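You operate a simulated robot arm through the tools that you are given. There is no shell and no other tool. Be economical: measure what you need, move in short steps, check, and stop when the job is done.

You run a simulated two-armed robot. Do the job below in one go: nothing can be reset, and whatever is moved stays where it is left.

## Task
Take the cloth rag from the top of the orange bench and lay it out flat on the top of the yellow bench.

The check looks at the end state, three seconds after you hand in, the way a careful person would. Anything else that was tipped, shoved, dropped, spilled or broken makes it a failure. Flat cloth is picked up by pressing the open fingertips on it (5 to 10 N) and closing them slowly along it; thin cloth reads only 2 to 8 mm in the jaws.

## Robot
Two 7-joint arms with two-finger parallel grippers on one trunk, on a base that drives. Base frame: it is fixed to the floor where the robot stands at the start and does not move with it; the origin is under the middle of the robot, x ahead of it, y to its left, z up; the surface under the hand at the start is at about z = 850. Readings come in mm, rad, newtons and seconds.
The left shoulder is at the start at [71, 156, 1005], the right one opposite. Places, roughly: top of the yellow bench [700, -2700, 800]. Payload 3.91 kg a hand.
The tool frame of a hand sits at the grasp point between the pads (the TCP): z along the fingers, y along the line on which they close. The tips reach 30 mm beyond it. The gripper opens to 110 mm. The fingers are 20 mm wide and 10 mm thick; the gripper's body (48 by 112 mm) begins 55 mm behind the TCP.
Orientation is that of the tool frame in the base frame, as [roll, pitch, yaw] about the fixed x, y, z axes, in that order (R = Rz(yaw) Ry(pitch) Rx(roll)). With the fingers straight down and closing along the base's y, the tool's x points along the base's -x, its y along +y and its z along -z.

## Interface
- The arms move only by the tool drive_tool. It takes "left_moves", "right_moves" or both (then of equal length, played together; a hand with none holds still); each is a list of rows, each a list of 3 entries, a list of its own where there are three numbers: the finger opening in mm, from 0 to 110, then the shift along the tool's x, y, z in units of 250 mm (1.0 is 250 mm), then the turn, a rotation vector about the tool's x, y, z in units of 180 degrees (1.0 is 180 degrees). In form: [[jaw, [x, y, z], [ax, ay, az]], ...]. A call has 1 to 10 rows; each row is the pose to reach, as a shift and turn from the pose commanded when the call began, along the tool's axes at that moment. A call with a number of a shift or a turn outside -1 to 1 is refused whole. Rows are played at 5 a second. More than 50 mm and 0.15 rad between two rows, or a gripper value outside its range, and nothing of the call is played. A pose out of reach is approached as far as the arm can. The call stops where the force on the tool passes 40 N (or 10 N more than at its start, if that is more) or the arm is blocked; 0.2 s more then pass. The fingers move at their own pace (about 108 mm/s each) and stop on an object; they squeeze with about 44 N. The grip force told is the motor's: it shows also when the fingers shut on nothing. Time passes only in rows, and 0.2 s behind the last, so rows that repeat a pose let the fingers close. It gives the time, the measured TCP pose, the force on the tool (base axes), the opening and the grip force at its end, in the units of the frame above (readings bear some noise), with the torque about the TCP (base axes, N m) and any sound that the robot's microphone picked up.
- Cameras (640 x 400 px; columns grow to the right, rows downward): "scene" is now at [144, 1.4, 1246.4]; the picture's right is [-0.01, -1.00, 0.00], its down [-0.43, 0.00, -0.91] and it looks along [0.91, -0.01, -0.43] (base axes); focal length 254 px, centre (320, 200). "left" rides on the left gripper at [72, -17, -103] in its tool frame; the picture's right is [0.23, 0.97, 0.00], its down [-0.76, 0.18, -0.62] and it looks along [-0.61, 0.14, 0.78] (tool axes); focal length 222 px, centre (320, 200). "right" rides on the right gripper at [72, 17, -103] in its tool frame; the picture's right is [-0.23, 0.97, 0.00], its down [-0.76, -0.18, -0.62] and it looks along [-0.61, -0.14, 0.78] (tool axes); focal length 222 px, centre (320, 200). There is no depth. A picture from a camera that has moved, and an enlarged one, comes with that camera's place and axes in the base frame and with its lens.
- snapshot(camera): a new picture of that camera. It takes no simulated time.
- move_column(by): slides the trunk up (or, below 0, down) by that many mm; the arms and the scene camera ride with it, the base frame stays. It gives what a move gives, with no picture.
- steer(legs): drives the robot by 1 to 6 legs, each [ahead, left, turn to the left] in mm, mm and rad, along the robot's own axes; the way and the turn of a leg run together, so that a leg with both is an arc; at most 1500 mm and 3.142 rad a leg. The arms and the cameras ride along, it lands a little off, and it stops where it bumps. It gives what a move gives.
- head_to(pan, tilt): turns the head with the scene camera to pan (to the left, within 1.501 rad either way) and tilt (down, from -0.506 to 1.204), counted from straight ahead of the robot. It gives what a move gives.
- enlarge(camera, box): a new picture of the part [left, top, right, bottom] of that camera's present view, enlarged. It takes no simulated time.
- hand_in(): hands the job in; it is judged then, once.

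Go step by step. Nothing tells you exact positions but the pictures and the camera data: compare them with the known pose of the tool, close in by small moves and look again before you grip or let go. The budget is 120 turns and 88 pictures, counting those below and the enlarged ones. Unless the task says otherwise, let go and move clear before handing in, and close with one line.

The tools are called after ">>>" by a JSON object that holds its "method" and its "body". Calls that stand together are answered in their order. drive_tool: Moves the arms, as the interface text tells. Its arguments: {"type":"object","properties":{"left_moves":{"type":"array"},"right_moves":{"type":"array"}},"required":[]} The other tools are called the same way: move_column (by) slides the trunk up or down; steer (legs) drives the base; head_to (pan, tilt) turns the head that bears the scene camera; snapshot (camera) takes a picture; enlarge (camera, box) takes an enlarged picture of a part of a camera's view; hand_in () hands the job in.

At the start:

```text
t: 0.0
left_ee_pos: [743.3, 275.6, 1061.3]
left_tcp_rot: [3.141, 0.0, 3.141]
left_force: [-0.5, -0.8, -0.3]
left_ft_torque: [-0.02, 0.01, -0.01]
left_opening: 109.8
left_gripper_force: 0.1
right_ee_pos: [805.2, -369.8, 1049.6]
right_tcp_rot: [-3.142, 0.001, -3.142]
right_force: [-0.9, -0.3, 0.2]
right_ft_torque: [0.02, 0.02, 0.02]
right_opening: 109.8
right_gripper_force: 0.0
trunk travel left (down, up): [-450.0, 490.0]
robot x, y, heading: [0.3, -1.6, -0.0]
head pan, tilt: [-0.005, 0.438]
```

scene: 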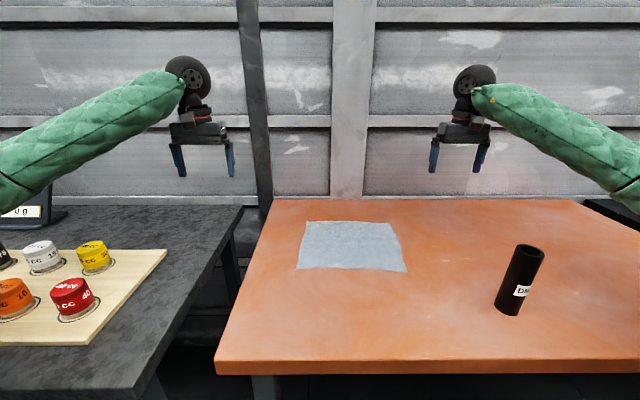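
right: 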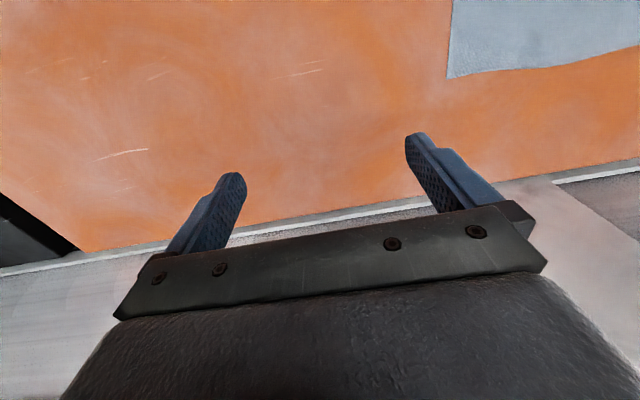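
left: 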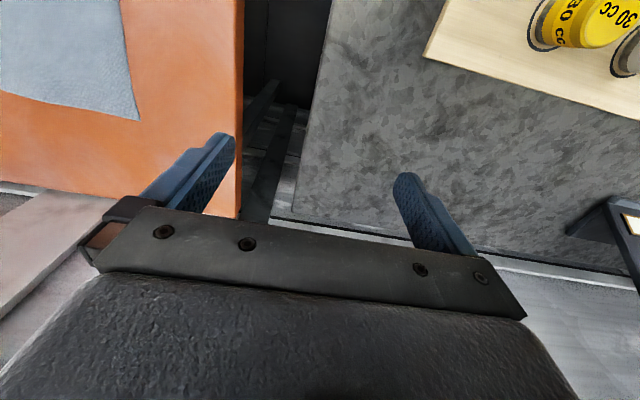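

I see the light-grey cloth on the orange bench at about x 600–823, y -227 to 51, with a black cylinder to its right. I'll look to the right for the yellow bench and the route before touching anything.

>>> {"method": "head_to", "body": {"pan": -1.2, "tilt": 0.35}}

>>> {"method": "snapshot", "body": {"camera": "scene"}}

>>> {"method": "head_to", "body": {"pan": 0.0, "tilt": 0.75}}

>>> {"method": "snapshot", "body": {"camera": "scene"}}

```text
t: 1.4
left_ee_pos: [743.5, 274.7, 1060.3]
left_tcp_rot: [3.141, 0.001, -3.141]
left_force: [-0.5, 0.4, 0.4]
left_ft_torque: [-0.02, 0.01, 0.03]
left_opening: 110.0
left_gripper_force: 0.0
right_ee_pos: [805.4, -370.5, 1047.6]
right_tcp_rot: [3.141, 0.0, 3.141]
right_force: [0.4, -0.2, 0.7]
right_ft_torque: [0.05, -0.03, 0.01]
right_opening: 110.0
right_gripper_force: 0.1
trunk travel left (down, up): [-450.0, 490.0]
robot x, y, heading: [0.9, -1.1, -0.001]
head pan, tilt: [-1.201, 0.351]
```

```text
84 pictures are left
camera scene: at [85.6, -84.8, 1254.5], right [-0.93, -0.36, 0.0], down [-0.13, 0.32, -0.94], along [0.34, -0.88, -0.34], focal length 254 px, centre (320, 200)
```

scene: 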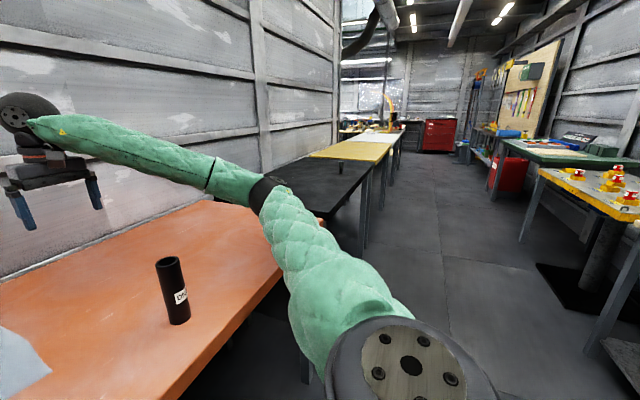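

```text
t: 2.8
left_ee_pos: [743.6, 274.7, 1059.9]
left_tcp_rot: [3.141, -0.001, 3.141]
left_force: [0.8, 0.3, -0.2]
left_ft_torque: [0.01, 0.0, 0.02]
left_opening: 109.8
left_gripper_force: 0.0
right_ee_pos: [805.8, -370.8, 1048.7]
right_tcp_rot: [-3.141, 0.001, -3.14]
right_force: [0.5, -0.6, 0.5]
right_ft_torque: [0.0, 0.02, 0.01]
right_opening: 110.1
right_gripper_force: 0.2
trunk travel left (down, up): [-450.0, 490.0]
robot x, y, heading: [0.0, -0.0, 0.0]
head pan, tilt: [0.0, 0.75]
```

```text
83 pictures are left
camera scene: at [134.7, 1.9, 1218.9], right [0.0, -1.0, 0.0], down [-0.68, 0.0, -0.73], along [0.73, 0.0, -0.68], focal length 254 px, centre (320, 200)
```

scene: 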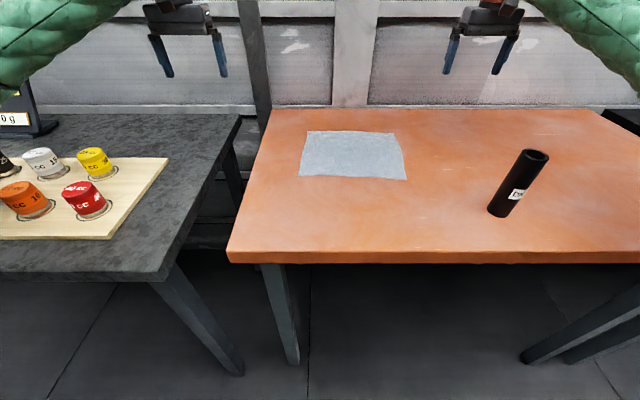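

The aisle is clear; the yellow bench stands beyond a black one. I'll raise the trunk so the arms pass over the cylinder, then bring both hands above the cloth's near corners.

>>> {"method": "move_column", "body": {"by": 150}}

>>> {"method": "drive_tool", "body": {"left_moves": [[60, [0.04, -0.1, 0.06], [0, 0, 0]], [60, [0.08, -0.2, 0.12], [0, 0, 0]], [60, [0.12, -0.3, 0.18], [0, 0, 0]], [60, [0.16, -0.4, 0.24], [0, 0, 0]], [60, [0.2, -0.5, 0.3], [0, 0, 0]], [60, [0.24, -0.6, 0.36], [0, 0, 0]], [60, [0.28, -0.7, 0.42], [0, 0, 0]], [60, [0.32, -0.8, 0.48], [0, 0, 0]], [60, [0.36, -0.9, 0.54], [0, 0, 0]], [60, [0.4, -0.98, 0.6], [0, 0, 0]]], "right_moves": [[60, [0.07, 0.08, 0.06], [0, 0, 0]], [60, [0.14, 0.16, 0.12], [0, 0, 0]], [60, [0.21, 0.24, 0.18], [0, 0, 0]], [60, [0.28, 0.32, 0.24], [0, 0, 0]], [60, [0.35, 0.4, 0.3], [0, 0, 0]], [60, [0.42, 0.48, 0.36], [0, 0, 0]], [60, [0.49, 0.56, 0.42], [0, 0, 0]], [60, [0.56, 0.64, 0.48], [0, 0, 0]], [60, [0.62, 0.72, 0.54], [0, 0, 0]], [60, [0.68, 0.76, 0.6], [0, 0, 0]]]}}

>>> {"method": "snapshot", "body": {"camera": "scene"}}

>>> {"method": "snapshot", "body": {"camera": "left"}}

>>> {"method": "snapshot", "body": {"camera": "right"}}

```text
t: 4.5
left_ee_pos: [743.2, 274.4, 1210.1]
left_tcp_rot: [3.141, -0.003, 3.141]
left_force: [0.4, 0.7, -0.2]
left_ft_torque: [-0.01, 0.03, 0.01]
left_opening: 109.9
left_gripper_force: 0.0
right_ee_pos: [806.2, -371.3, 1196.8]
right_tcp_rot: [3.141, 0.001, -3.14]
right_force: [0.3, 0.0, -0.5]
right_ft_torque: [-0.02, 0.01, -0.01]
right_opening: 109.7
right_gripper_force: 0.2
trunk travel left (down, up): [-600.0, 340.0]
robot x, y, heading: [1.1, 1.2, -0.003]
head pan, tilt: [0.0, 0.75]
```

```text
t: 6.8
left_ee_pos: [643.1, 31.3, 1061.6]
left_tcp_rot: [3.141, -0.001, 3.141]
left_force: [0.3, -0.2, 0.3]
left_ft_torque: [0.03, 0.01, -0.01]
left_opening: 59.8
left_gripper_force: 0.0
right_ee_pos: [634.3, -181.8, 1046.9]
right_tcp_rot: [3.141, 0.0, -3.141]
right_force: [-0.8, -0.1, 0.8]
right_ft_torque: [0.02, 0.04, 0.0]
right_opening: 60.1
right_gripper_force: 0.1
trunk travel left (down, up): [-600.0, 340.0]
robot x, y, heading: [-0.2, 1.7, 0.003]
head pan, tilt: [0.0, 0.75]
```

```text
82 pictures are left
camera scene: at [134.9, 1.4, 1368.9], right [0.0, -1.0, 0.0], down [-0.68, 0.0, -0.73], along [0.73, 0.0, -0.68], focal length 254 px, centre (320, 200)
```

scene: 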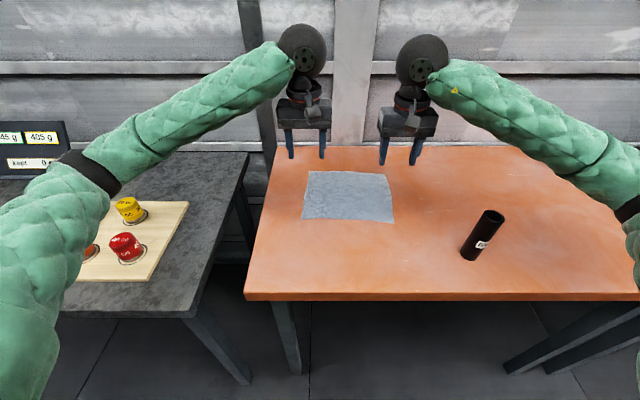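

```text
81 pictures are left
camera left: at [571.3, 14.7, 1164.5], right [-0.23, 0.97, 0.0], down [0.76, 0.18, 0.62], along [0.61, 0.14, -0.78], focal length 222 px, centre (320, 200)
```

left: 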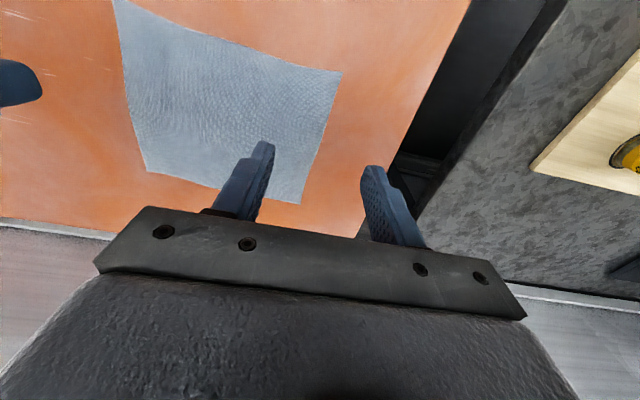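

```text
80 pictures are left
camera right: at [562.1, -164.2, 1151.1], right [0.23, 0.97, 0.0], down [0.76, -0.18, 0.62], along [0.61, -0.14, -0.78], focal length 222 px, centre (320, 200)
```

right: 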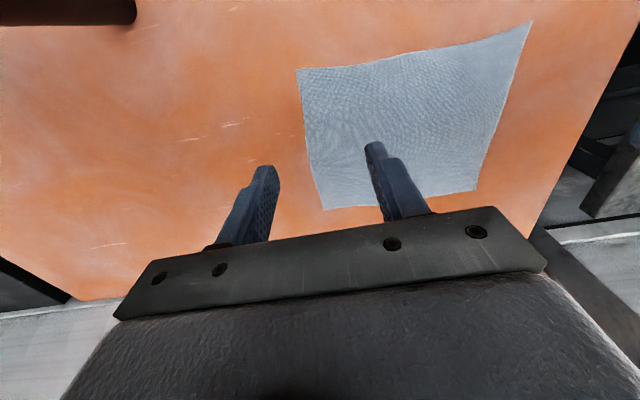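

The two wrist views agree with the bench top at z≈850, and put the near corners at about (612, 51) and (599, -200). I'll lower both hands to just above the cloth by its near edge.

>>> {"method": "drive_tool", "body": {"left_moves": [[50, [0.036, -0.042, 0.1], [0, 0, 0]], [50, [0.072, -0.085, 0.2], [0, 0, 0]], [50, [0.072, -0.085, 0.35], [0, 0, 0]], [50, [0.072, -0.085, 0.5], [0, 0, 0]], [50, [0.072, -0.085, 0.606], [0, 0, 0]]], "right_moves": [[50, [0.035, 0.044, 0.1], [0, 0, 0]], [50, [0.069, 0.087, 0.2], [0, 0, 0]], [50, [0.069, 0.087, 0.35], [0, 0, 0]], [50, [0.069, 0.087, 0.45], [0, 0, 0]], [50, [0.069, 0.087, 0.548], [0, 0, 0]]]}}

>>> {"method": "snapshot", "body": {"camera": "scene"}}

>>> {"method": "snapshot", "body": {"camera": "left"}}

>>> {"method": "snapshot", "body": {"camera": "right"}}

```text
t: 8.2
left_ee_pos: [630.0, 7.1, 937.0]
left_tcp_rot: [3.132, 0.049, -3.134]
left_force: [0.1, -0.1, 0.2]
left_ft_torque: [0.03, 0.01, 0.02]
left_opening: 50.3
left_gripper_force: 0.2
right_ee_pos: [613.1, -167.0, 916.9]
right_tcp_rot: [3.133, 0.011, 3.139]
right_force: [0.0, 0.8, 0.4]
right_ft_torque: [-0.03, 0.0, 0.01]
right_opening: 50.1
right_gripper_force: 0.1
trunk travel left (down, up): [-600.0, 340.0]
robot x, y, heading: [3.5, -1.9, 0.001]
head pan, tilt: [0.0, 0.75]
stopped in row 5 (left hand): the arm was blocked; the commanded pose is now the measured one
```

```text
79 pictures are left
camera scene: at [126.0, -6.5, 1372.4], right [0.0, -1.0, -0.01], down [-0.68, 0.01, -0.74], along [0.74, 0.0, -0.68], focal length 254 px, centre (320, 200)
```

scene: 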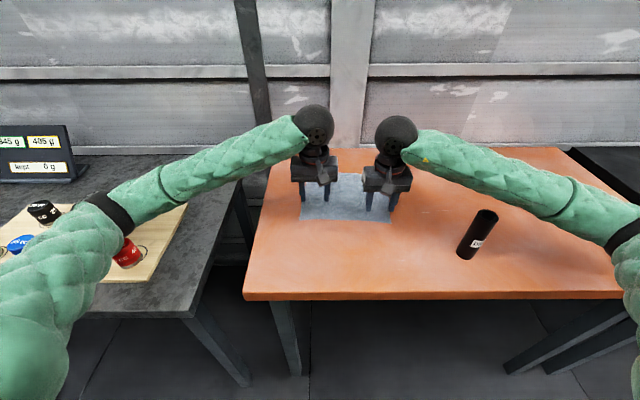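

```text
78 pictures are left
camera left: at [553.5, -11.1, 1036.6], right [-0.23, 0.97, 0.0], down [0.73, 0.18, 0.66], along [0.64, 0.15, -0.75], focal length 222 px, centre (320, 200)
```

left: 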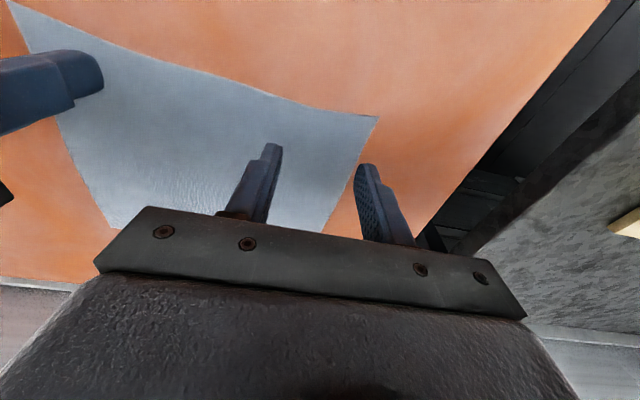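

```text
77 pictures are left
camera right: at [538.8, -149.4, 1019.7], right [0.23, 0.97, 0.01], down [0.75, -0.18, 0.63], along [0.61, -0.14, -0.78], focal length 222 px, centre (320, 200)
```

right: 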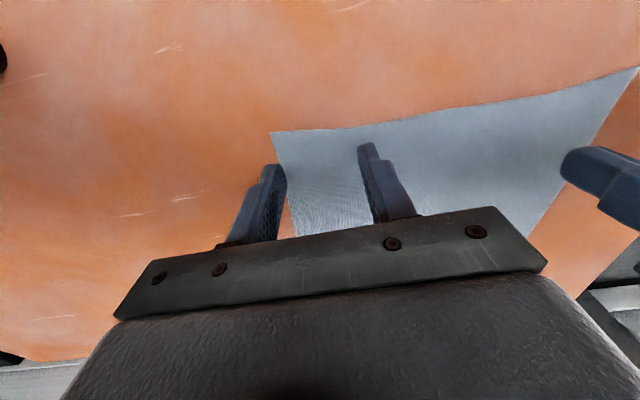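

The left arm was blocked with no force at the hand, so its forearm or elbow likely met the jar rack or the left bench. I'll back straight up the way it came and check for anything disturbed.

>>> {"method": "drive_tool", "body": {"left_moves": [[50, [0, 0, -0.1], [0, 0, 0]], [50, [0, 0, -0.2], [0, 0, 0]], [50, [0, 0, -0.35], [0, 0, 0]], [50, [0, 0, -0.5], [0, 0, 0]]], "right_moves": [[50, [0, 0, -0.1], [0, 0, 0]], [50, [0, 0, -0.2], [0, 0, 0]], [50, [0, 0, -0.35], [0, 0, 0]], [50, [0, 0, -0.5], [0, 0, 0]]]}}

>>> {"method": "snapshot", "body": {"camera": "scene"}}

```text
t: 9.2
left_ee_pos: [627.0, 4.3, 1045.8]
left_tcp_rot: [3.139, 0.026, 3.14]
left_force: [0.0, 0.3, -0.3]
left_ft_torque: [-0.02, -0.04, -0.06]
left_opening: 50.3
left_gripper_force: 0.0
right_ee_pos: [617.2, -160.9, 1036.9]
right_tcp_rot: [3.14, 0.002, 3.138]
right_force: [-1.2, -0.6, 0.6]
right_ft_torque: [0.0, -0.02, 0.01]
right_opening: 50.1
right_gripper_force: 0.0
trunk travel left (down, up): [-600.0, 340.0]
robot x, y, heading: [3.4, -2.6, -0.006]
head pan, tilt: [0.0, 0.75]
```

```text
76 pictures are left
camera scene: at [134.5, 1.0, 1368.0], right [-0.01, -1.0, 0.0], down [-0.68, 0.0, -0.73], along [0.73, 0.0, -0.68], focal length 254 px, centre (320, 200)
```

scene: 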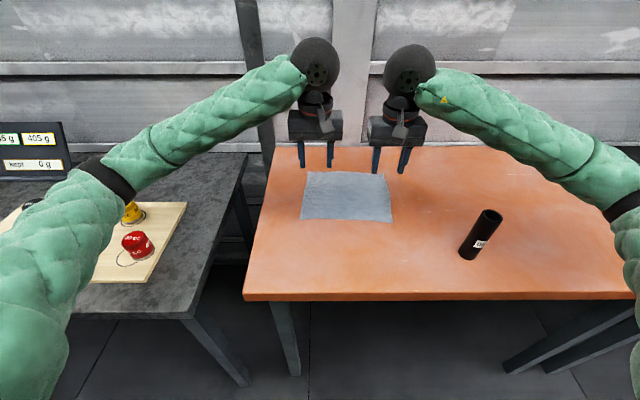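

The left elbow nudged jars on the rack: the red one sits off its ring. I'll raise the trunk to bring the arm well clear and inspect it.

>>> {"method": "move_column", "body": {"by": 250}}

>>> {"method": "head_to", "body": {"pan": 0.55, "tilt": 0.8}}

>>> {"method": "snapshot", "body": {"camera": "scene"}}

```text
t: 11.7
left_ee_pos: [631.5, 7.0, 1296.4]
left_tcp_rot: [3.14, 0.026, 3.141]
left_force: [0.8, -0.7, 0.4]
left_ft_torque: [0.0, 0.0, -0.01]
left_opening: 50.2
left_gripper_force: 0.0
right_ee_pos: [619.4, -158.6, 1285.2]
right_tcp_rot: [-3.141, 0.001, 3.136]
right_force: [0.5, 1.0, 0.1]
right_ft_torque: [0.03, -0.01, 0.0]
right_opening: 49.9
right_gripper_force: 0.0
trunk travel left (down, up): [-850.0, 90.0]
robot x, y, heading: [3.3, -0.2, 0.0]
head pan, tilt: [0.0, 0.75]
```

```text
t: 12.7
left_ee_pos: [630.2, 7.8, 1296.3]
left_tcp_rot: [3.141, 0.026, -3.14]
left_force: [0.0, 0.0, 0.3]
left_ft_torque: [0.01, 0.0, 0.0]
left_opening: 50.3
left_gripper_force: 0.0
right_ee_pos: [620.0, -159.4, 1285.7]
right_tcp_rot: [-3.142, -0.001, 3.135]
right_force: [-0.4, 0.5, -0.3]
right_ft_torque: [-0.04, 0.02, -0.02]
right_opening: 50.2
right_gripper_force: 0.1
trunk travel left (down, up): [-850.0, 90.0]
robot x, y, heading: [2.7, -0.4, -0.005]
head pan, tilt: [0.55, 0.799]
```

```text
75 pictures are left
camera scene: at [123.8, 43.8, 1614.9], right [0.52, -0.86, 0.0], down [-0.61, -0.37, -0.7], along [0.6, 0.36, -0.72], focal length 254 px, centre (320, 200)
```

scene: 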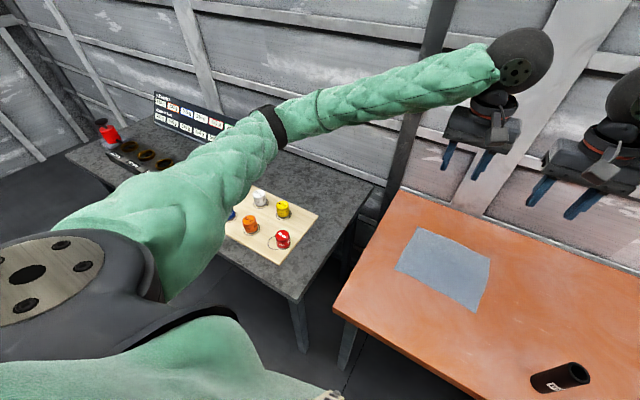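

>>> {"method": "enlarge", "body": {"camera": "scene", "box": [210, 175, 330, 270]}}

```text
4.21 times, centred on (270, 222) of scene
camera zoom: at [123.8, 43.8, 1614.9], right [0.52, -0.86, 0.0], down [-0.61, -0.37, -0.7], along [0.6, 0.36, -0.72], focal length 1071 px, centre (530, 105)
```

zoom: 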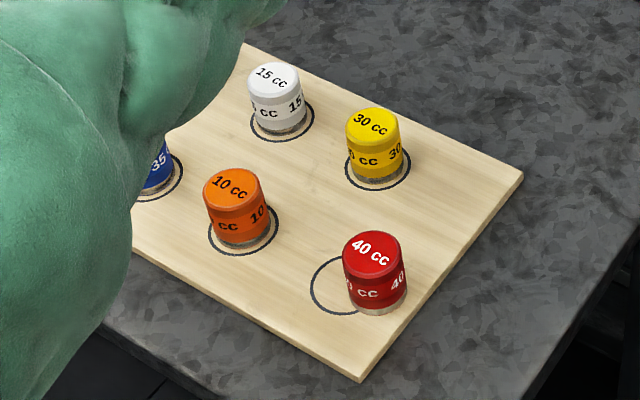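

The red 40 cc jar was pushed about 30 mm out of its ring (ring at ≈(490, 447), jar at ≈(495, 415)). I'll set it right with the left hand, starting by hovering over it and looking.

>>> {"method": "drive_tool", "body": {"left_moves": [[80, [0.06, 0.14, 0.03], [0, 0.0083, 0]], [80, [0.12, 0.28, 0.06], [0, 0.0083, 0]], [80, [0.18, 0.42, 0.09], [0, 0.0083, 0]], [80, [0.24, 0.56, 0.12], [0, 0.0083, 0]], [80, [0.3, 0.7, 0.15], [0, 0.0083, 0]], [80, [0.36, 0.84, 0.18], [0, 0.0083, 0]], [80, [0.42, 0.98, 0.21], [0, 0.0083, 0]]]}}

>>> {"method": "drive_tool", "body": {"left_moves": [[80, [0.03, 0.14, 0.1], [0, 0, 0]], [80, [0.06, 0.28, 0.2], [0, 0, 0]], [80, [0.09, 0.42, 0.3], [0, 0, 0]], [80, [0.12, 0.56, 0.4], [0, 0, 0]], [80, [0.12, 0.66, 0.5], [0, 0, 0]], [80, [0.12, 0.66, 0.6], [0, 0, 0]]]}}

>>> {"method": "snapshot", "body": {"camera": "left"}}

>>> {"method": "snapshot", "body": {"camera": "scene"}}

```text
t: 14.3
left_ee_pos: [525.2, 252.0, 1240.9]
left_tcp_rot: [-3.141, 0.001, 3.14]
left_force: [0.4, -0.7, 0.4]
left_ft_torque: [-0.04, 0.0, 0.02]
left_opening: 80.0
left_gripper_force: 0.1
right_ee_pos: [618.0, -158.7, 1286.2]
right_tcp_rot: [-3.139, 0.002, 3.136]
right_force: [0.5, -0.1, 0.3]
right_ft_torque: [0.03, -0.04, -0.01]
right_opening: 50.5
right_gripper_force: 0.1
trunk travel left (down, up): [-850.0, 90.0]
robot x, y, heading: [-0.6, -0.5, -0.007]
head pan, tilt: [0.55, 0.799]
```

```text
t: 15.7
left_ee_pos: [496.0, 419.1, 1090.4]
left_tcp_rot: [3.14, 0.0, -3.14]
left_force: [0.2, -0.2, 0.4]
left_ft_torque: [-0.01, 0.0, -0.01]
left_opening: 80.1
left_gripper_force: 0.1
right_ee_pos: [620.1, -160.0, 1284.6]
right_tcp_rot: [-3.14, 0.0, 3.137]
right_force: [-1.0, 0.1, 0.4]
right_ft_torque: [0.0, 0.03, -0.01]
right_opening: 50.0
right_gripper_force: 0.1
trunk travel left (down, up): [-850.0, 90.0]
robot x, y, heading: [2.0, 0.4, -0.006]
head pan, tilt: [0.55, 0.799]
```

```text
73 pictures are left
camera left: at [423.3, 401.6, 1193.7], right [-0.23, 0.97, 0.0], down [0.76, 0.18, 0.62], along [0.61, 0.14, -0.78], focal length 222 px, centre (320, 200)
```

left: 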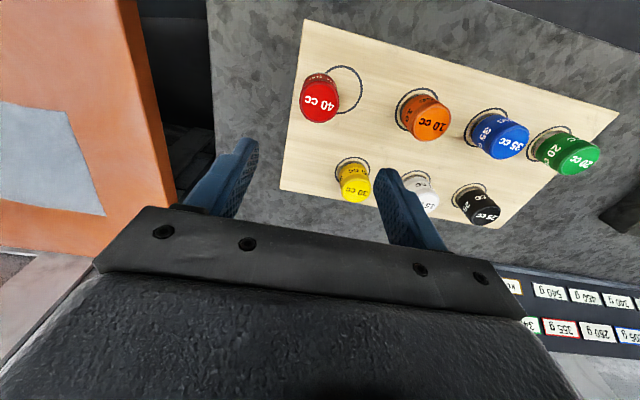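

```text
72 pictures are left
camera scene: at [124.7, 44.0, 1614.8], right [0.52, -0.85, 0.0], down [-0.61, -0.37, -0.7], along [0.6, 0.36, -0.72], focal length 254 px, centre (320, 200)
```

scene: 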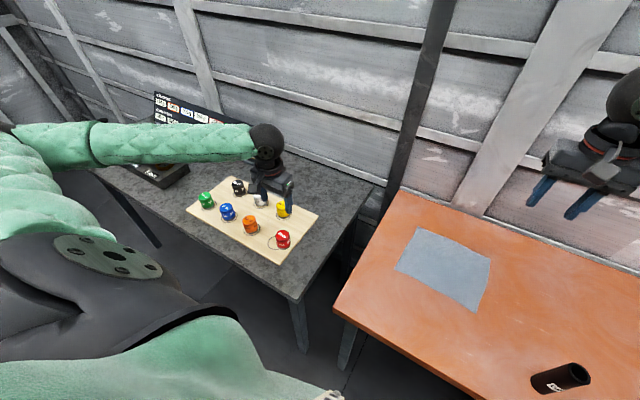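

>>> {"method": "enlarge", "body": {"camera": "left", "box": [270, 20, 430, 120]}}

>>> {"method": "enlarge", "body": {"camera": "scene", "box": [180, 165, 330, 270]}}

```text
4.00 times, centred on (350, 70) of left
camera zoom: at [423.3, 401.6, 1193.7], right [-0.23, 0.97, 0.0], down [0.76, 0.18, 0.62], along [0.61, 0.14, -0.78], focal length 888 px, centre (200, 720)
```

zoom: 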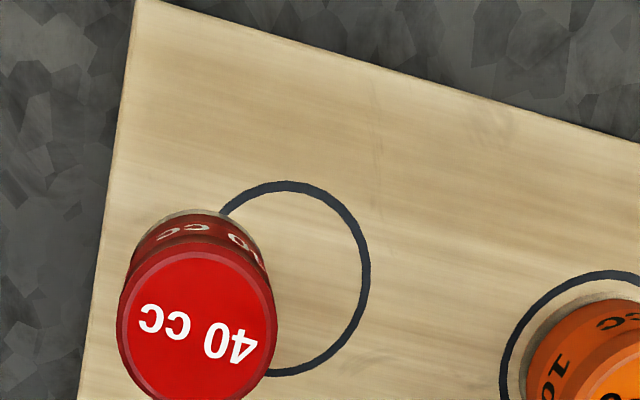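

```text
3.81 times, centred on (255, 218) of scene
camera zoom: at [124.7, 44.0, 1614.8], right [0.52, -0.85, 0.0], down [-0.61, -0.37, -0.7], along [0.6, 0.36, -0.72], focal length 969 px, centre (568, 133)
```

zoom: 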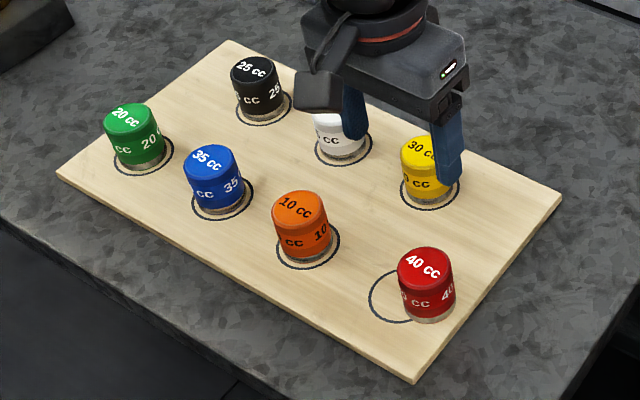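

Only the red jar moved. It stands at ≈(496, 416), its ring is centred at ≈(485, 444), and the board top is z≈872. I'll lower, grip gently by its upper part and check.

>>> {"method": "drive_tool", "body": {"left_moves": [[80, [0, -0.01, 0.18], [0, 0, 0]], [80, [0, -0.01, 0.36], [0, 0, 0]], [80, [0, -0.01, 0.52], [0, 0, 0]], [80, [0, -0.01, 0.64], [0, 0, 0]], [80, [0, -0.01, 0.72], [0, 0, 0]], [80, [0, -0.01, 0.72], [0, 0, 0]]]}}

>>> {"method": "snapshot", "body": {"camera": "left"}}

>>> {"method": "enlarge", "body": {"camera": "scene", "box": [180, 165, 330, 270]}}

```text
t: 17.1
left_ee_pos: [495.5, 413.2, 911.3]
left_tcp_rot: [3.14, 0.001, -3.14]
left_force: [-0.6, 0.9, 1.3]
left_ft_torque: [-0.02, 0.02, 0.0]
left_opening: 80.0
left_gripper_force: 0.0
right_ee_pos: [619.1, -161.1, 1285.6]
right_tcp_rot: [-3.141, 0.0, 3.136]
right_force: [0.1, 0.8, -0.2]
right_ft_torque: [-0.01, 0.0, 0.0]
right_opening: 50.1
right_gripper_force: 0.0
trunk travel left (down, up): [-850.0, 90.0]
robot x, y, heading: [0.7, 0.3, -0.004]
head pan, tilt: [0.55, 0.799]
```

```text
69 pictures are left
camera left: at [422.6, 396.6, 1013.9], right [-0.23, 0.97, 0.0], down [0.76, 0.18, 0.62], along [0.61, 0.14, -0.78], focal length 222 px, centre (320, 200)
```

left: 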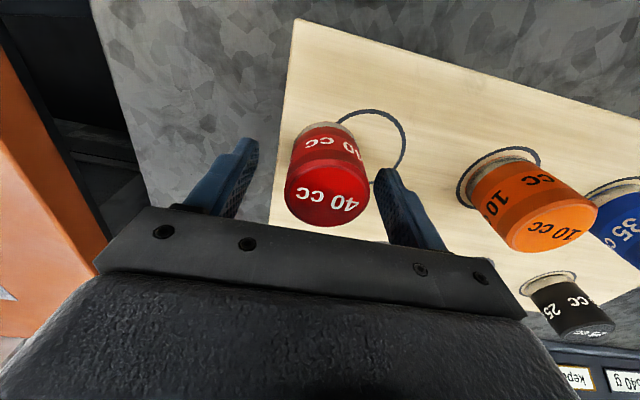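

```text
3.81 times, centred on (255, 218) of scene
camera zoom: at [123.4, 44.0, 1614.9], right [0.52, -0.85, 0.0], down [-0.61, -0.37, -0.7], along [0.6, 0.36, -0.72], focal length 969 px, centre (568, 133)
```

zoom: 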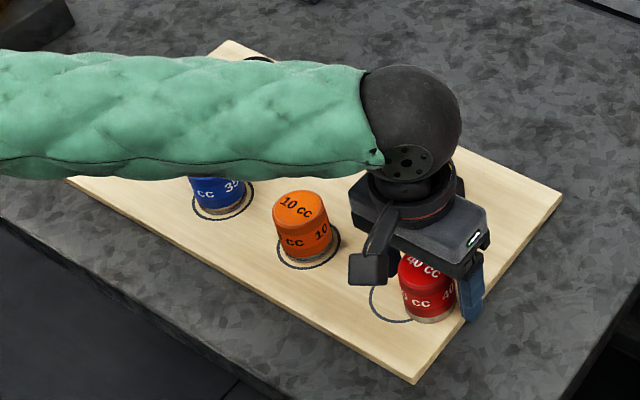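

The jar is between the fingers, slightly off-centre. I'll centre the hand and close.

>>> {"method": "drive_tool", "body": {"left_moves": [[80, [-0.008, 0.018, 0], [0, 0, 0]], [70, [-0.008, 0.018, 0], [0, 0, 0]], [62, [-0.008, 0.018, 0], [0, 0, 0]], [56, [-0.008, 0.018, 0], [0, 0, 0]], [50, [-0.008, 0.018, 0], [0, 0, 0]], [44, [-0.008, 0.018, 0], [0, 0, 0]], [38, [-0.008, 0.018, 0], [0, 0, 0]], [38, [-0.008, 0.018, 0], [0, 0, 0]]]}}

>>> {"method": "snapshot", "body": {"camera": "left"}}

```text
t: 18.9
left_ee_pos: [497.9, 418.0, 911.7]
left_tcp_rot: [3.141, -0.001, -3.141]
left_force: [-0.9, -0.9, 0.5]
left_ft_torque: [-0.16, -0.01, 0.0]
left_opening: 47.4
left_gripper_force: 44.1
right_ee_pos: [619.4, -160.9, 1286.2]
right_tcp_rot: [3.141, 0.001, 3.135]
right_force: [0.0, -0.4, -1.1]
right_ft_torque: [-0.02, 0.01, 0.0]
right_opening: 50.1
right_gripper_force: 0.2
trunk travel left (down, up): [-850.0, 90.0]
robot x, y, heading: [4.1, -0.8, -0.001]
head pan, tilt: [0.55, 0.799]
```

```text
67 pictures are left
camera left: at [425.2, 401.3, 1014.4], right [-0.23, 0.97, 0.0], down [0.76, 0.18, 0.62], along [0.61, 0.14, -0.78], focal length 222 px, centre (320, 200)
```

left: 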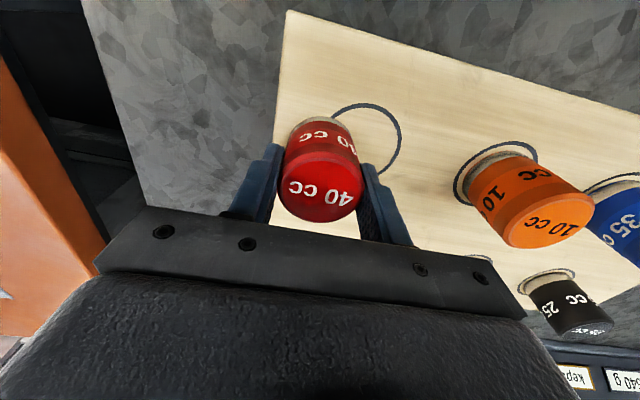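

The jar is held (47 mm). I'll lift it a little, shift by (-10.5, +27) into the ring and set it down, then look before releasing.

>>> {"method": "drive_tool", "body": {"left_moves": [[38, [0, 0, -0.02], [0, 0, 0]], [38, [0, 0, -0.036], [0, 0, 0]], [38, [0.02, 0.05, -0.036], [0, 0, 0]], [38, [0.042, 0.108, -0.036], [0, 0, 0]], [38, [0.042, 0.108, -0.036], [0, 0, 0]], [38, [0.042, 0.108, -0.018], [0, 0, 0]], [38, [0.042, 0.108, -0.004], [0, 0, 0]], [38, [0.042, 0.108, -0.002], [0, 0, 0]]]}}

>>> {"method": "enlarge", "body": {"camera": "left", "box": [220, 60, 420, 185]}}

>>> {"method": "enlarge", "body": {"camera": "scene", "box": [180, 165, 330, 270]}}

```text
t: 20.7
left_ee_pos: [487.8, 447.7, 911.9]
left_tcp_rot: [3.14, -0.001, -3.141]
left_force: [0.0, 0.6, -4.0]
left_ft_torque: [0.01, -0.02, 0.03]
left_opening: 47.3
left_gripper_force: 43.9
right_ee_pos: [620.6, -159.5, 1285.5]
right_tcp_rot: [-3.141, 0.0, 3.136]
right_force: [-0.7, -0.3, -0.9]
right_ft_torque: [-0.01, 0.01, 0.0]
right_opening: 50.2
right_gripper_force: 0.1
trunk travel left (down, up): [-850.0, 90.0]
robot x, y, heading: [1.4, 2.7, -0.007]
head pan, tilt: [0.55, 0.799]
```

```text
3.20 times, centred on (320, 122) of left
camera zoom: at [415.9, 430.0, 1014.8], right [-0.23, 0.97, 0.0], down [0.76, 0.18, 0.62], along [0.61, 0.14, -0.78], focal length 711 px, centre (320, 448)
```

zoom: 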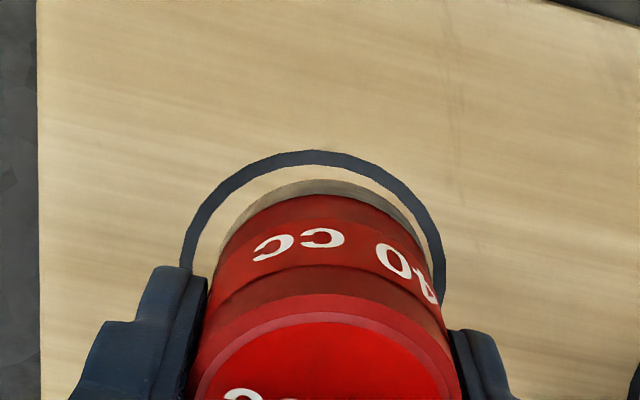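

```text
3.81 times, centred on (255, 218) of scene
camera zoom: at [123.9, 44.3, 1614.8], right [0.52, -0.85, 0.0], down [-0.61, -0.37, -0.7], along [0.6, 0.36, -0.72], focal length 969 px, centre (568, 133)
```

zoom: 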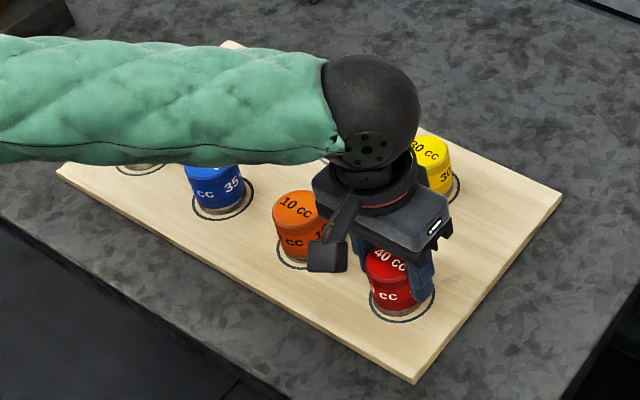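

The jar sits in its ring, about 1 mm too far in +y. I'll slide it that last bit, release, rise clear and verify.

>>> {"method": "drive_tool", "body": {"left_moves": [[38, [0, -0.005, 0], [0, 0, 0]], [38, [0, -0.005, 0], [0, 0, 0]], [50, [0, -0.005, 0], [0, 0, 0]], [60, [0, -0.005, 0], [0, 0, 0]], [80, [0, -0.005, 0], [0, 0, 0]], [80, [0, -0.005, -0.1], [0, 0, 0]], [80, [0, -0.005, -0.25], [0, 0, 0]], [80, [0, -0.005, -0.44], [0, 0, 0]], [80, [0, -0.005, -0.62], [0, 0, 0]], [80, [0, -0.005, -0.8], [0, 0, 0]]]}}

>>> {"method": "enlarge", "body": {"camera": "left", "box": [230, 10, 470, 160]}}

>>> {"method": "enlarge", "body": {"camera": "scene", "box": [180, 165, 330, 270]}}

```text
t: 22.9
left_ee_pos: [487.2, 442.4, 1112.0]
left_tcp_rot: [3.14, 0.0, -3.141]
left_force: [-0.8, -1.0, -0.2]
left_ft_torque: [-0.01, 0.0, 0.0]
left_opening: 80.0
left_gripper_force: 0.2
right_ee_pos: [619.8, -161.6, 1286.1]
right_tcp_rot: [-3.141, 0.002, 3.136]
right_force: [-0.5, -1.1, 1.3]
right_ft_torque: [0.01, 0.03, 0.03]
right_opening: 50.2
right_gripper_force: 0.0
trunk travel left (down, up): [-850.0, 90.0]
robot x, y, heading: [2.0, 3.7, -0.007]
head pan, tilt: [0.55, 0.799]
```

```text
2.67 times, centred on (350, 85) of left
camera zoom: at [414.4, 426.6, 1214.6], right [-0.23, 0.97, 0.0], down [0.76, 0.18, 0.62], along [0.61, 0.14, -0.78], focal length 592 px, centre (240, 507)
```

zoom: 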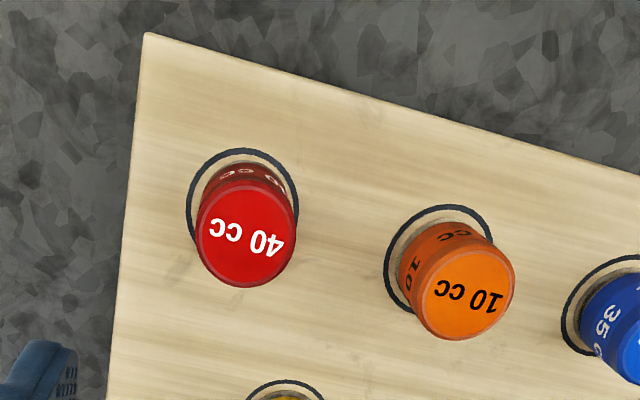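

```text
3.81 times, centred on (255, 218) of scene
camera zoom: at [123.0, 43.4, 1614.8], right [0.52, -0.85, 0.0], down [-0.61, -0.37, -0.7], along [0.6, 0.36, -0.72], focal length 969 px, centre (568, 133)
```

zoom: 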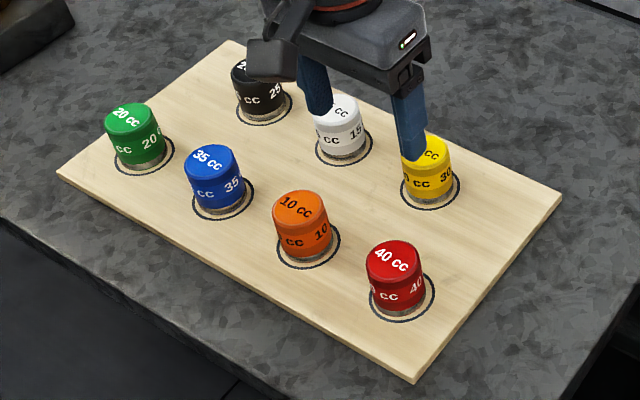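

The red jar is back in its ring and everything else stands as before. I'll bring the left hand back high, then back the robot off about 230 mm so both arms reach the cloth nearly straight, away from rack and cylinder.

>>> {"method": "drive_tool", "body": {"left_moves": [[80, [0, 0, -0.18], [0, 0, 0]], [70, [0, 0, -0.36], [0, 0, 0]], [60, [0, 0, -0.54], [0, 0, 0]], [60, [0, 0, -0.7], [0, 0, 0]], [60, [-0.03, -0.16, -0.72], [0, 0, 0]], [60, [-0.06, -0.33, -0.74], [0, 0, 0]], [60, [-0.09, -0.5, -0.74], [0, 0, 0]], [60, [-0.15, -0.66, -0.74], [0, 0, 0]], [60, [-0.2, -0.83, -0.74], [0, 0, 0]], [60, [-0.25, -1.0, -0.74], [0, 0, 0]]]}}

>>> {"method": "drive_tool", "body": {"left_moves": [[50, [-0.1, -0.15, 0], [0, 0, 0]], [50, [-0.2, -0.3, 0], [0, 0, 0]], [50, [-0.29, -0.45, 0], [0, 0, 0]], [50, [-0.29, -0.58, 0], [0, 0, 0]]]}}

>>> {"method": "steer", "body": {"legs": [[-230, -60, 0]]}}

>>> {"method": "head_to", "body": {"pan": 0.1, "tilt": 0.75}}

>>> {"method": "snapshot", "body": {"camera": "scene"}}

```text
t: 25.1
left_ee_pos: [548.5, 194.4, 1294.6]
left_tcp_rot: [3.137, -0.001, -3.141]
left_force: [-0.3, -0.8, -0.3]
left_ft_torque: [0.01, 0.01, 0.01]
left_opening: 59.9
left_gripper_force: 0.1
right_ee_pos: [620.7, -161.8, 1285.0]
right_tcp_rot: [3.139, 0.0, 3.138]
right_force: [0.5, -0.3, -0.2]
right_ft_torque: [0.01, 0.04, 0.01]
right_opening: 50.1
right_gripper_force: 0.0
trunk travel left (down, up): [-850.0, 90.0]
robot x, y, heading: [1.7, -0.4, -0.009]
head pan, tilt: [0.55, 0.799]
```

```text
t: 26.1
left_ee_pos: [624.1, 46.8, 1294.4]
left_tcp_rot: [3.137, 0.002, 3.141]
left_force: [0.2, -0.8, 0.2]
left_ft_torque: [0.01, -0.03, -0.05]
left_opening: 50.0
left_gripper_force: 0.0
right_ee_pos: [620.5, -162.2, 1284.6]
right_tcp_rot: [3.14, 0.0, 3.138]
right_force: [0.4, -0.4, 0.8]
right_ft_torque: [0.0, -0.02, -0.02]
right_opening: 50.1
right_gripper_force: 0.0
trunk travel left (down, up): [-850.0, 90.0]
robot x, y, heading: [-1.0, 2.5, -0.006]
head pan, tilt: [0.55, 0.799]
```

```text
t: 27.9
left_ee_pos: [390.3, -7.8, 1296.4]
left_tcp_rot: [3.139, 0.0, -3.139]
left_force: [0.2, -0.5, 0.0]
left_ft_torque: [0.03, 0.0, 0.0]
left_opening: 50.0
left_gripper_force: 0.0
right_ee_pos: [388.8, -216.7, 1286.2]
right_tcp_rot: [-3.141, 0.001, 3.14]
right_force: [0.5, -0.3, -1.0]
right_ft_torque: [0.03, 0.01, 0.0]
right_opening: 50.0
right_gripper_force: 0.1
trunk travel left (down, up): [-850.0, 90.0]
robot x, y, heading: [-227.9, -57.1, -0.005]
head pan, tilt: [0.55, 0.799]
```

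```text
t: 28.8
left_ee_pos: [392.3, -7.8, 1295.5]
left_tcp_rot: [3.14, -0.001, -3.138]
left_force: [-0.4, 0.5, 0.2]
left_ft_torque: [0.0, -0.01, 0.02]
left_opening: 49.9
left_gripper_force: 0.0
right_ee_pos: [389.8, -216.8, 1284.7]
right_tcp_rot: [3.141, -0.001, 3.138]
right_force: [0.9, 1.0, 0.7]
right_ft_torque: [0.01, 0.01, -0.04]
right_opening: 50.2
right_gripper_force: 0.0
trunk travel left (down, up): [-850.0, 90.0]
robot x, y, heading: [-229.6, -58.2, -0.003]
head pan, tilt: [0.099, 0.75]
```

```text
62 pictures are left
camera scene: at [-93.7, -48.6, 1618.8], right [0.1, -1.0, 0.0], down [-0.68, -0.07, -0.73], along [0.73, 0.07, -0.68], focal length 254 px, centre (320, 200)
```

scene: 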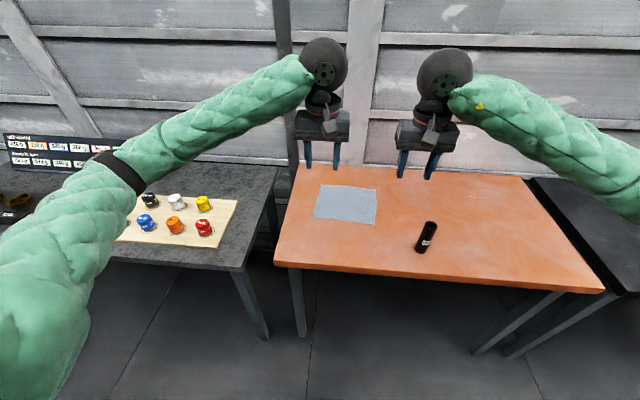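

Now I'll extend both hands forward over the cloth's near corners, still high, and check the elbows.

>>> {"method": "drive_tool", "body": {"left_moves": [[50, [-0.14, 0.015, 0.05], [0, 0, 0]], [50, [-0.28, 0.03, 0.1], [0, 0, 0]], [50, [-0.42, 0.045, 0.16], [0, 0, 0]], [50, [-0.56, 0.06, 0.24], [0, 0, 0]], [50, [-0.7, 0.075, 0.32], [0, 0, 0]], [50, [-0.84, 0.09, 0.42], [0, 0, 0]], [50, [-0.97, 0.11, 0.52], [0, 0, 0]], [50, [-0.97, 0.11, 0.6], [0, 0, 0]]], "right_moves": [[50, [-0.14, 0.02, 0.05], [0, 0, 0]], [50, [-0.28, 0.04, 0.1], [0, 0, 0]], [50, [-0.42, 0.06, 0.14], [0, 0, 0]], [50, [-0.56, 0.09, 0.2], [0, 0, 0]], [50, [-0.7, 0.12, 0.28], [0, 0, 0]], [50, [-0.84, 0.15, 0.38], [0, 0, 0]], [50, [-0.97, 0.17, 0.48], [0, 0, 0]], [50, [-0.97, 0.17, 0.56], [0, 0, 0]]]}}

>>> {"method": "snapshot", "body": {"camera": "scene"}}

```text
t: 30.6
left_ee_pos: [633.0, 20.2, 1147.2]
left_tcp_rot: [3.139, 0.001, -3.14]
left_force: [0.2, -0.3, -0.1]
left_ft_torque: [-0.02, -0.01, -0.01]
left_opening: 50.1
left_gripper_force: 0.1
right_ee_pos: [628.6, -176.2, 1145.9]
right_tcp_rot: [-3.141, 0.0, 3.139]
right_force: [0.6, 0.3, 0.1]
right_ft_torque: [0.01, 0.0, 0.01]
right_opening: 50.2
right_gripper_force: 0.0
trunk travel left (down, up): [-850.0, 90.0]
robot x, y, heading: [-231.4, -57.4, 0.002]
head pan, tilt: [0.099, 0.75]
```

```text
61 pictures are left
camera scene: at [-95.0, -49.2, 1619.0], right [0.1, -1.0, 0.0], down [-0.68, -0.07, -0.73], along [0.73, 0.07, -0.68], focal length 254 px, centre (320, 200)
```

scene: 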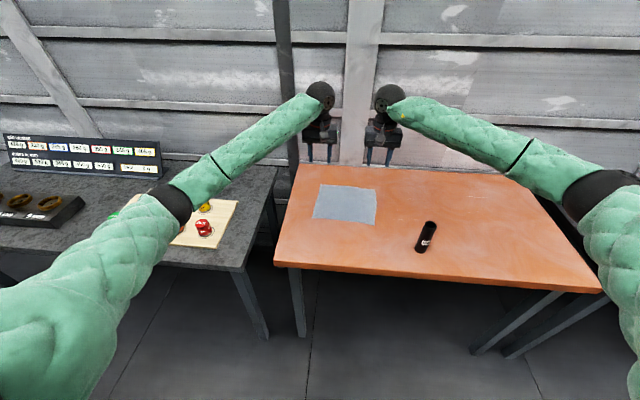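

The elbows are high (~1300) and clear of the rack. I'll lower both hands to about 40 mm above the bench and check.

>>> {"method": "drive_tool", "body": {"left_moves": [[50, [0.03, -0.04, 0.16], [0, 0, 0]], [50, [0.03, -0.04, 0.32], [0, 0, 0]], [50, [0.03, -0.04, 0.48], [0, 0, 0]], [50, [0.03, -0.04, 0.64], [0, 0, 0]], [50, [0.03, -0.04, 0.78], [0, 0, 0]], [50, [0.03, -0.04, 0.9], [0, 0, 0]], [50, [0.03, -0.04, 0.9], [0, 0, 0]]], "right_moves": [[50, [0.046, 0.064, 0.16], [0, 0, 0]], [50, [0.046, 0.064, 0.32], [0, 0, 0]], [50, [0.046, 0.064, 0.48], [0, 0, 0]], [50, [0.046, 0.064, 0.64], [0, 0, 0]], [50, [0.046, 0.064, 0.78], [0, 0, 0]], [50, [0.046, 0.064, 0.9], [0, 0, 0]], [50, [0.046, 0.064, 0.9], [0, 0, 0]]]}}

>>> {"method": "snapshot", "body": {"camera": "scene"}}

>>> {"method": "snapshot", "body": {"camera": "left"}}

>>> {"method": "snapshot", "body": {"camera": "right"}}

```text
t: 32.2
left_ee_pos: [625.2, 8.1, 922.2]
left_tcp_rot: [3.14, 0.002, -3.14]
left_force: [-0.2, -0.1, 0.2]
left_ft_torque: [0.0, 0.0, 0.01]
left_opening: 50.1
left_gripper_force: 0.0
right_ee_pos: [619.7, -159.6, 920.3]
right_tcp_rot: [3.142, 0.001, 3.14]
right_force: [0.0, 0.8, 0.5]
right_ft_torque: [0.02, 0.01, 0.03]
right_opening: 50.4
right_gripper_force: 0.0
trunk travel left (down, up): [-850.0, 90.0]
robot x, y, heading: [-228.7, -56.4, -0.002]
head pan, tilt: [0.099, 0.75]
```

```text
60 pictures are left
camera scene: at [-94.6, -48.8, 1618.9], right [0.1, -1.0, 0.0], down [-0.68, -0.07, -0.73], along [0.73, 0.07, -0.68], focal length 254 px, centre (320, 200)
```

scene: 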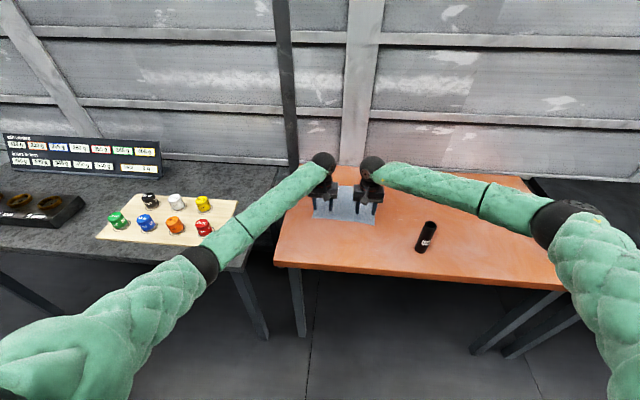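

```text
59 pictures are left
camera left: at [552.9, -8.0, 1023.7], right [-0.23, 0.97, 0.0], down [0.76, 0.18, 0.62], along [0.61, 0.14, -0.78], focal length 222 px, centre (320, 200)
```

left: 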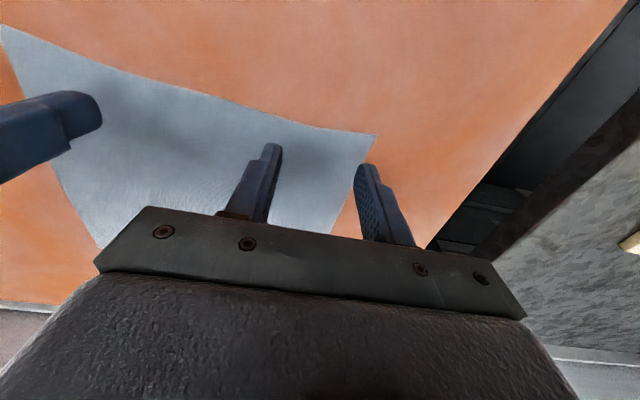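

```text
58 pictures are left
camera right: at [547.3, -141.1, 1023.1], right [0.23, 0.97, 0.0], down [0.76, -0.18, 0.62], along [0.61, -0.14, -0.78], focal length 222 px, centre (320, 200)
```

right: 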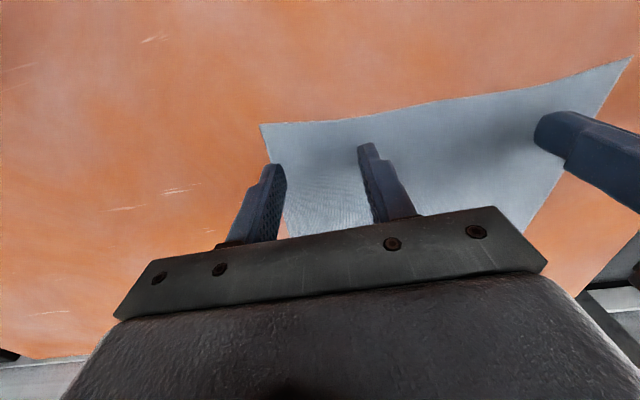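

Jars are untouched and both jaws straddle cloth just inside its near edge. I'll go down to about 4 mm above contact, then feel for the surface.

>>> {"method": "drive_tool", "body": {"left_moves": [[50, [-0.012, 0.008, 0.08], [0, 0, 0]], [50, [-0.012, 0.008, 0.152], [0, 0, 0]], [50, [-0.012, 0.008, 0.16], [0, 0, 0]], [50, [-0.012, 0.008, 0.164], [0, 0, 0]]], "right_moves": [[50, [0, 0, 0.08], [0, 0, 0]], [50, [0, 0, 0.144], [0, 0, 0]], [50, [0, 0, 0.152], [0, 0, 0]], [50, [0, 0, 0.156], [0, 0, 0]]]}}

```text
t: 33.2
left_ee_pos: [627.6, 11.1, 880.5]
left_tcp_rot: [3.141, 0.002, -3.138]
left_force: [0.5, 0.2, 10.3]
left_ft_torque: [-0.04, 0.06, 0.0]
left_opening: 49.7
left_gripper_force: 0.0
right_ee_pos: [619.6, -159.6, 882.1]
right_tcp_rot: [-3.141, 0.003, 3.141]
right_force: [0.5, 0.5, -0.4]
right_ft_torque: [-0.05, -0.03, 0.0]
right_opening: 50.0
right_gripper_force: 0.1
trunk travel left (down, up): [-850.0, 90.0]
robot x, y, heading: [-233.6, -55.5, -0.003]
head pan, tilt: [0.099, 0.75]
```

Left hand presses at 10 N; I'll ease it slightly and step the right hand down to contact.

>>> {"method": "drive_tool", "body": {"left_moves": [[50, [0, 0, -0.002], [0, 0, 0]], [50, [0, 0, -0.002], [0, 0, 0]]], "right_moves": [[50, [0, 0, 0.004], [0, 0, 0]], [50, [0, 0, 0.007], [0, 0, 0]]]}}

```text
t: 33.8
left_ee_pos: [628.4, 11.0, 881.0]
left_tcp_rot: [3.141, 0.0, -3.139]
left_force: [2.4, -0.2, 12.0]
left_ft_torque: [-0.05, -0.07, 0.02]
left_opening: 50.2
left_gripper_force: 0.0
right_ee_pos: [619.6, -159.0, 881.2]
right_tcp_rot: [3.142, 0.001, 3.14]
right_force: [-0.9, -0.1, 4.8]
right_ft_torque: [-0.03, 0.05, -0.05]
right_opening: 49.8
right_gripper_force: 0.0
trunk travel left (down, up): [-850.0, 90.0]
robot x, y, heading: [-230.1, -57.2, 0.001]
head pan, tilt: [0.099, 0.75]
```

Nearly balanced; I'll ease the left a touch more and close both slowly along the cloth.

>>> {"method": "drive_tool", "body": {"left_moves": [[50, [0, 0, -0.003], [0, 0, 0]], [44, [0, 0, -0.003], [0, 0, 0]], [38, [0, 0, -0.003], [0, 0, 0]], [32, [0, 0, -0.003], [0, 0, 0]], [26, [0, 0, -0.003], [0, 0, 0]], [20, [0, 0, -0.003], [0, 0, 0]], [14, [0, 0, -0.003], [0, 0, 0]], [8, [0, 0, -0.003], [0, 0, 0]], [0, [0, 0, -0.003], [0, 0, 0]], [0, [0, 0, -0.003], [0, 0, 0]]], "right_moves": [[50, [0, 0, 0.002], [0, 0, 0]], [44, [0, 0, 0.002], [0, 0, 0]], [38, [0, 0, 0.002], [0, 0, 0]], [32, [0, 0, 0.002], [0, 0, 0]], [26, [0, 0, 0.002], [0, 0, 0]], [20, [0, 0, 0.002], [0, 0, 0]], [14, [0, 0, 0.002], [0, 0, 0]], [8, [0, 0, 0.002], [0, 0, 0]], [0, [0, 0, 0.002], [0, 0, 0]], [0, [0, 0, 0.002], [0, 0, 0]]]}}

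>>> {"method": "snapshot", "body": {"camera": "left"}}

>>> {"method": "snapshot", "body": {"camera": "right"}}

```text
t: 36.0
left_ee_pos: [627.5, 12.4, 881.9]
left_tcp_rot: [-3.141, -0.001, -3.14]
left_force: [0.2, 0.4, 0.8]
left_ft_torque: [-0.01, 0.01, 0.01]
left_opening: 0.0
left_gripper_force: 37.1
right_ee_pos: [619.2, -157.6, 881.0]
right_tcp_rot: [3.141, 0.005, -3.141]
right_force: [2.3, 1.2, 25.7]
right_ft_torque: [0.05, -0.02, -0.04]
right_opening: 2.0
right_gripper_force: 41.9
trunk travel left (down, up): [-850.0, 90.0]
robot x, y, heading: [-229.0, -60.5, -0.001]
head pan, tilt: [0.099, 0.75]
```

```text
57 pictures are left
camera left: at [554.5, -4.1, 985.0], right [-0.23, 0.97, 0.0], down [0.76, 0.18, 0.62], along [0.61, 0.14, -0.78], focal length 222 px, centre (320, 200)
```

left: 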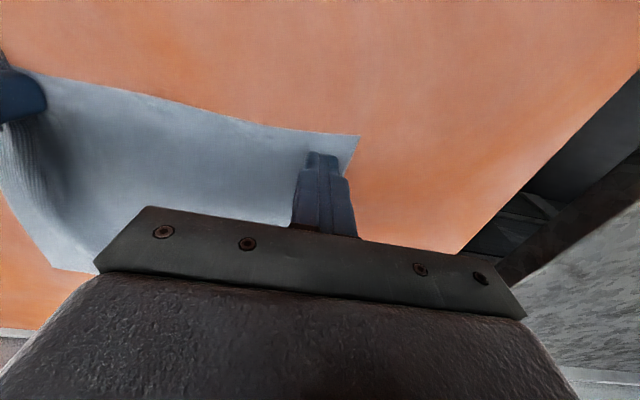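

```text
56 pictures are left
camera right: at [545.9, -140.8, 984.3], right [0.23, 0.97, 0.0], down [0.76, -0.18, 0.63], along [0.61, -0.14, -0.78], focal length 222 px, centre (320, 200)
```

right: 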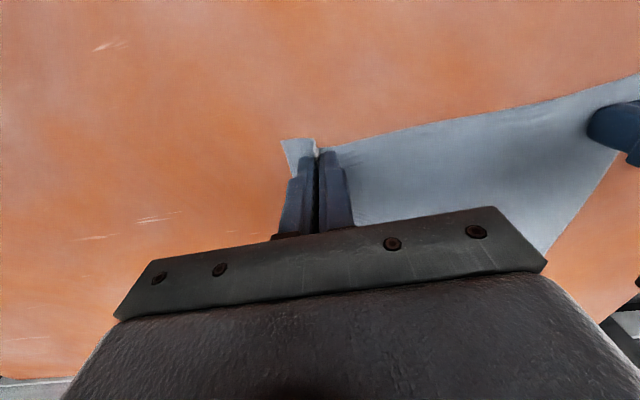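

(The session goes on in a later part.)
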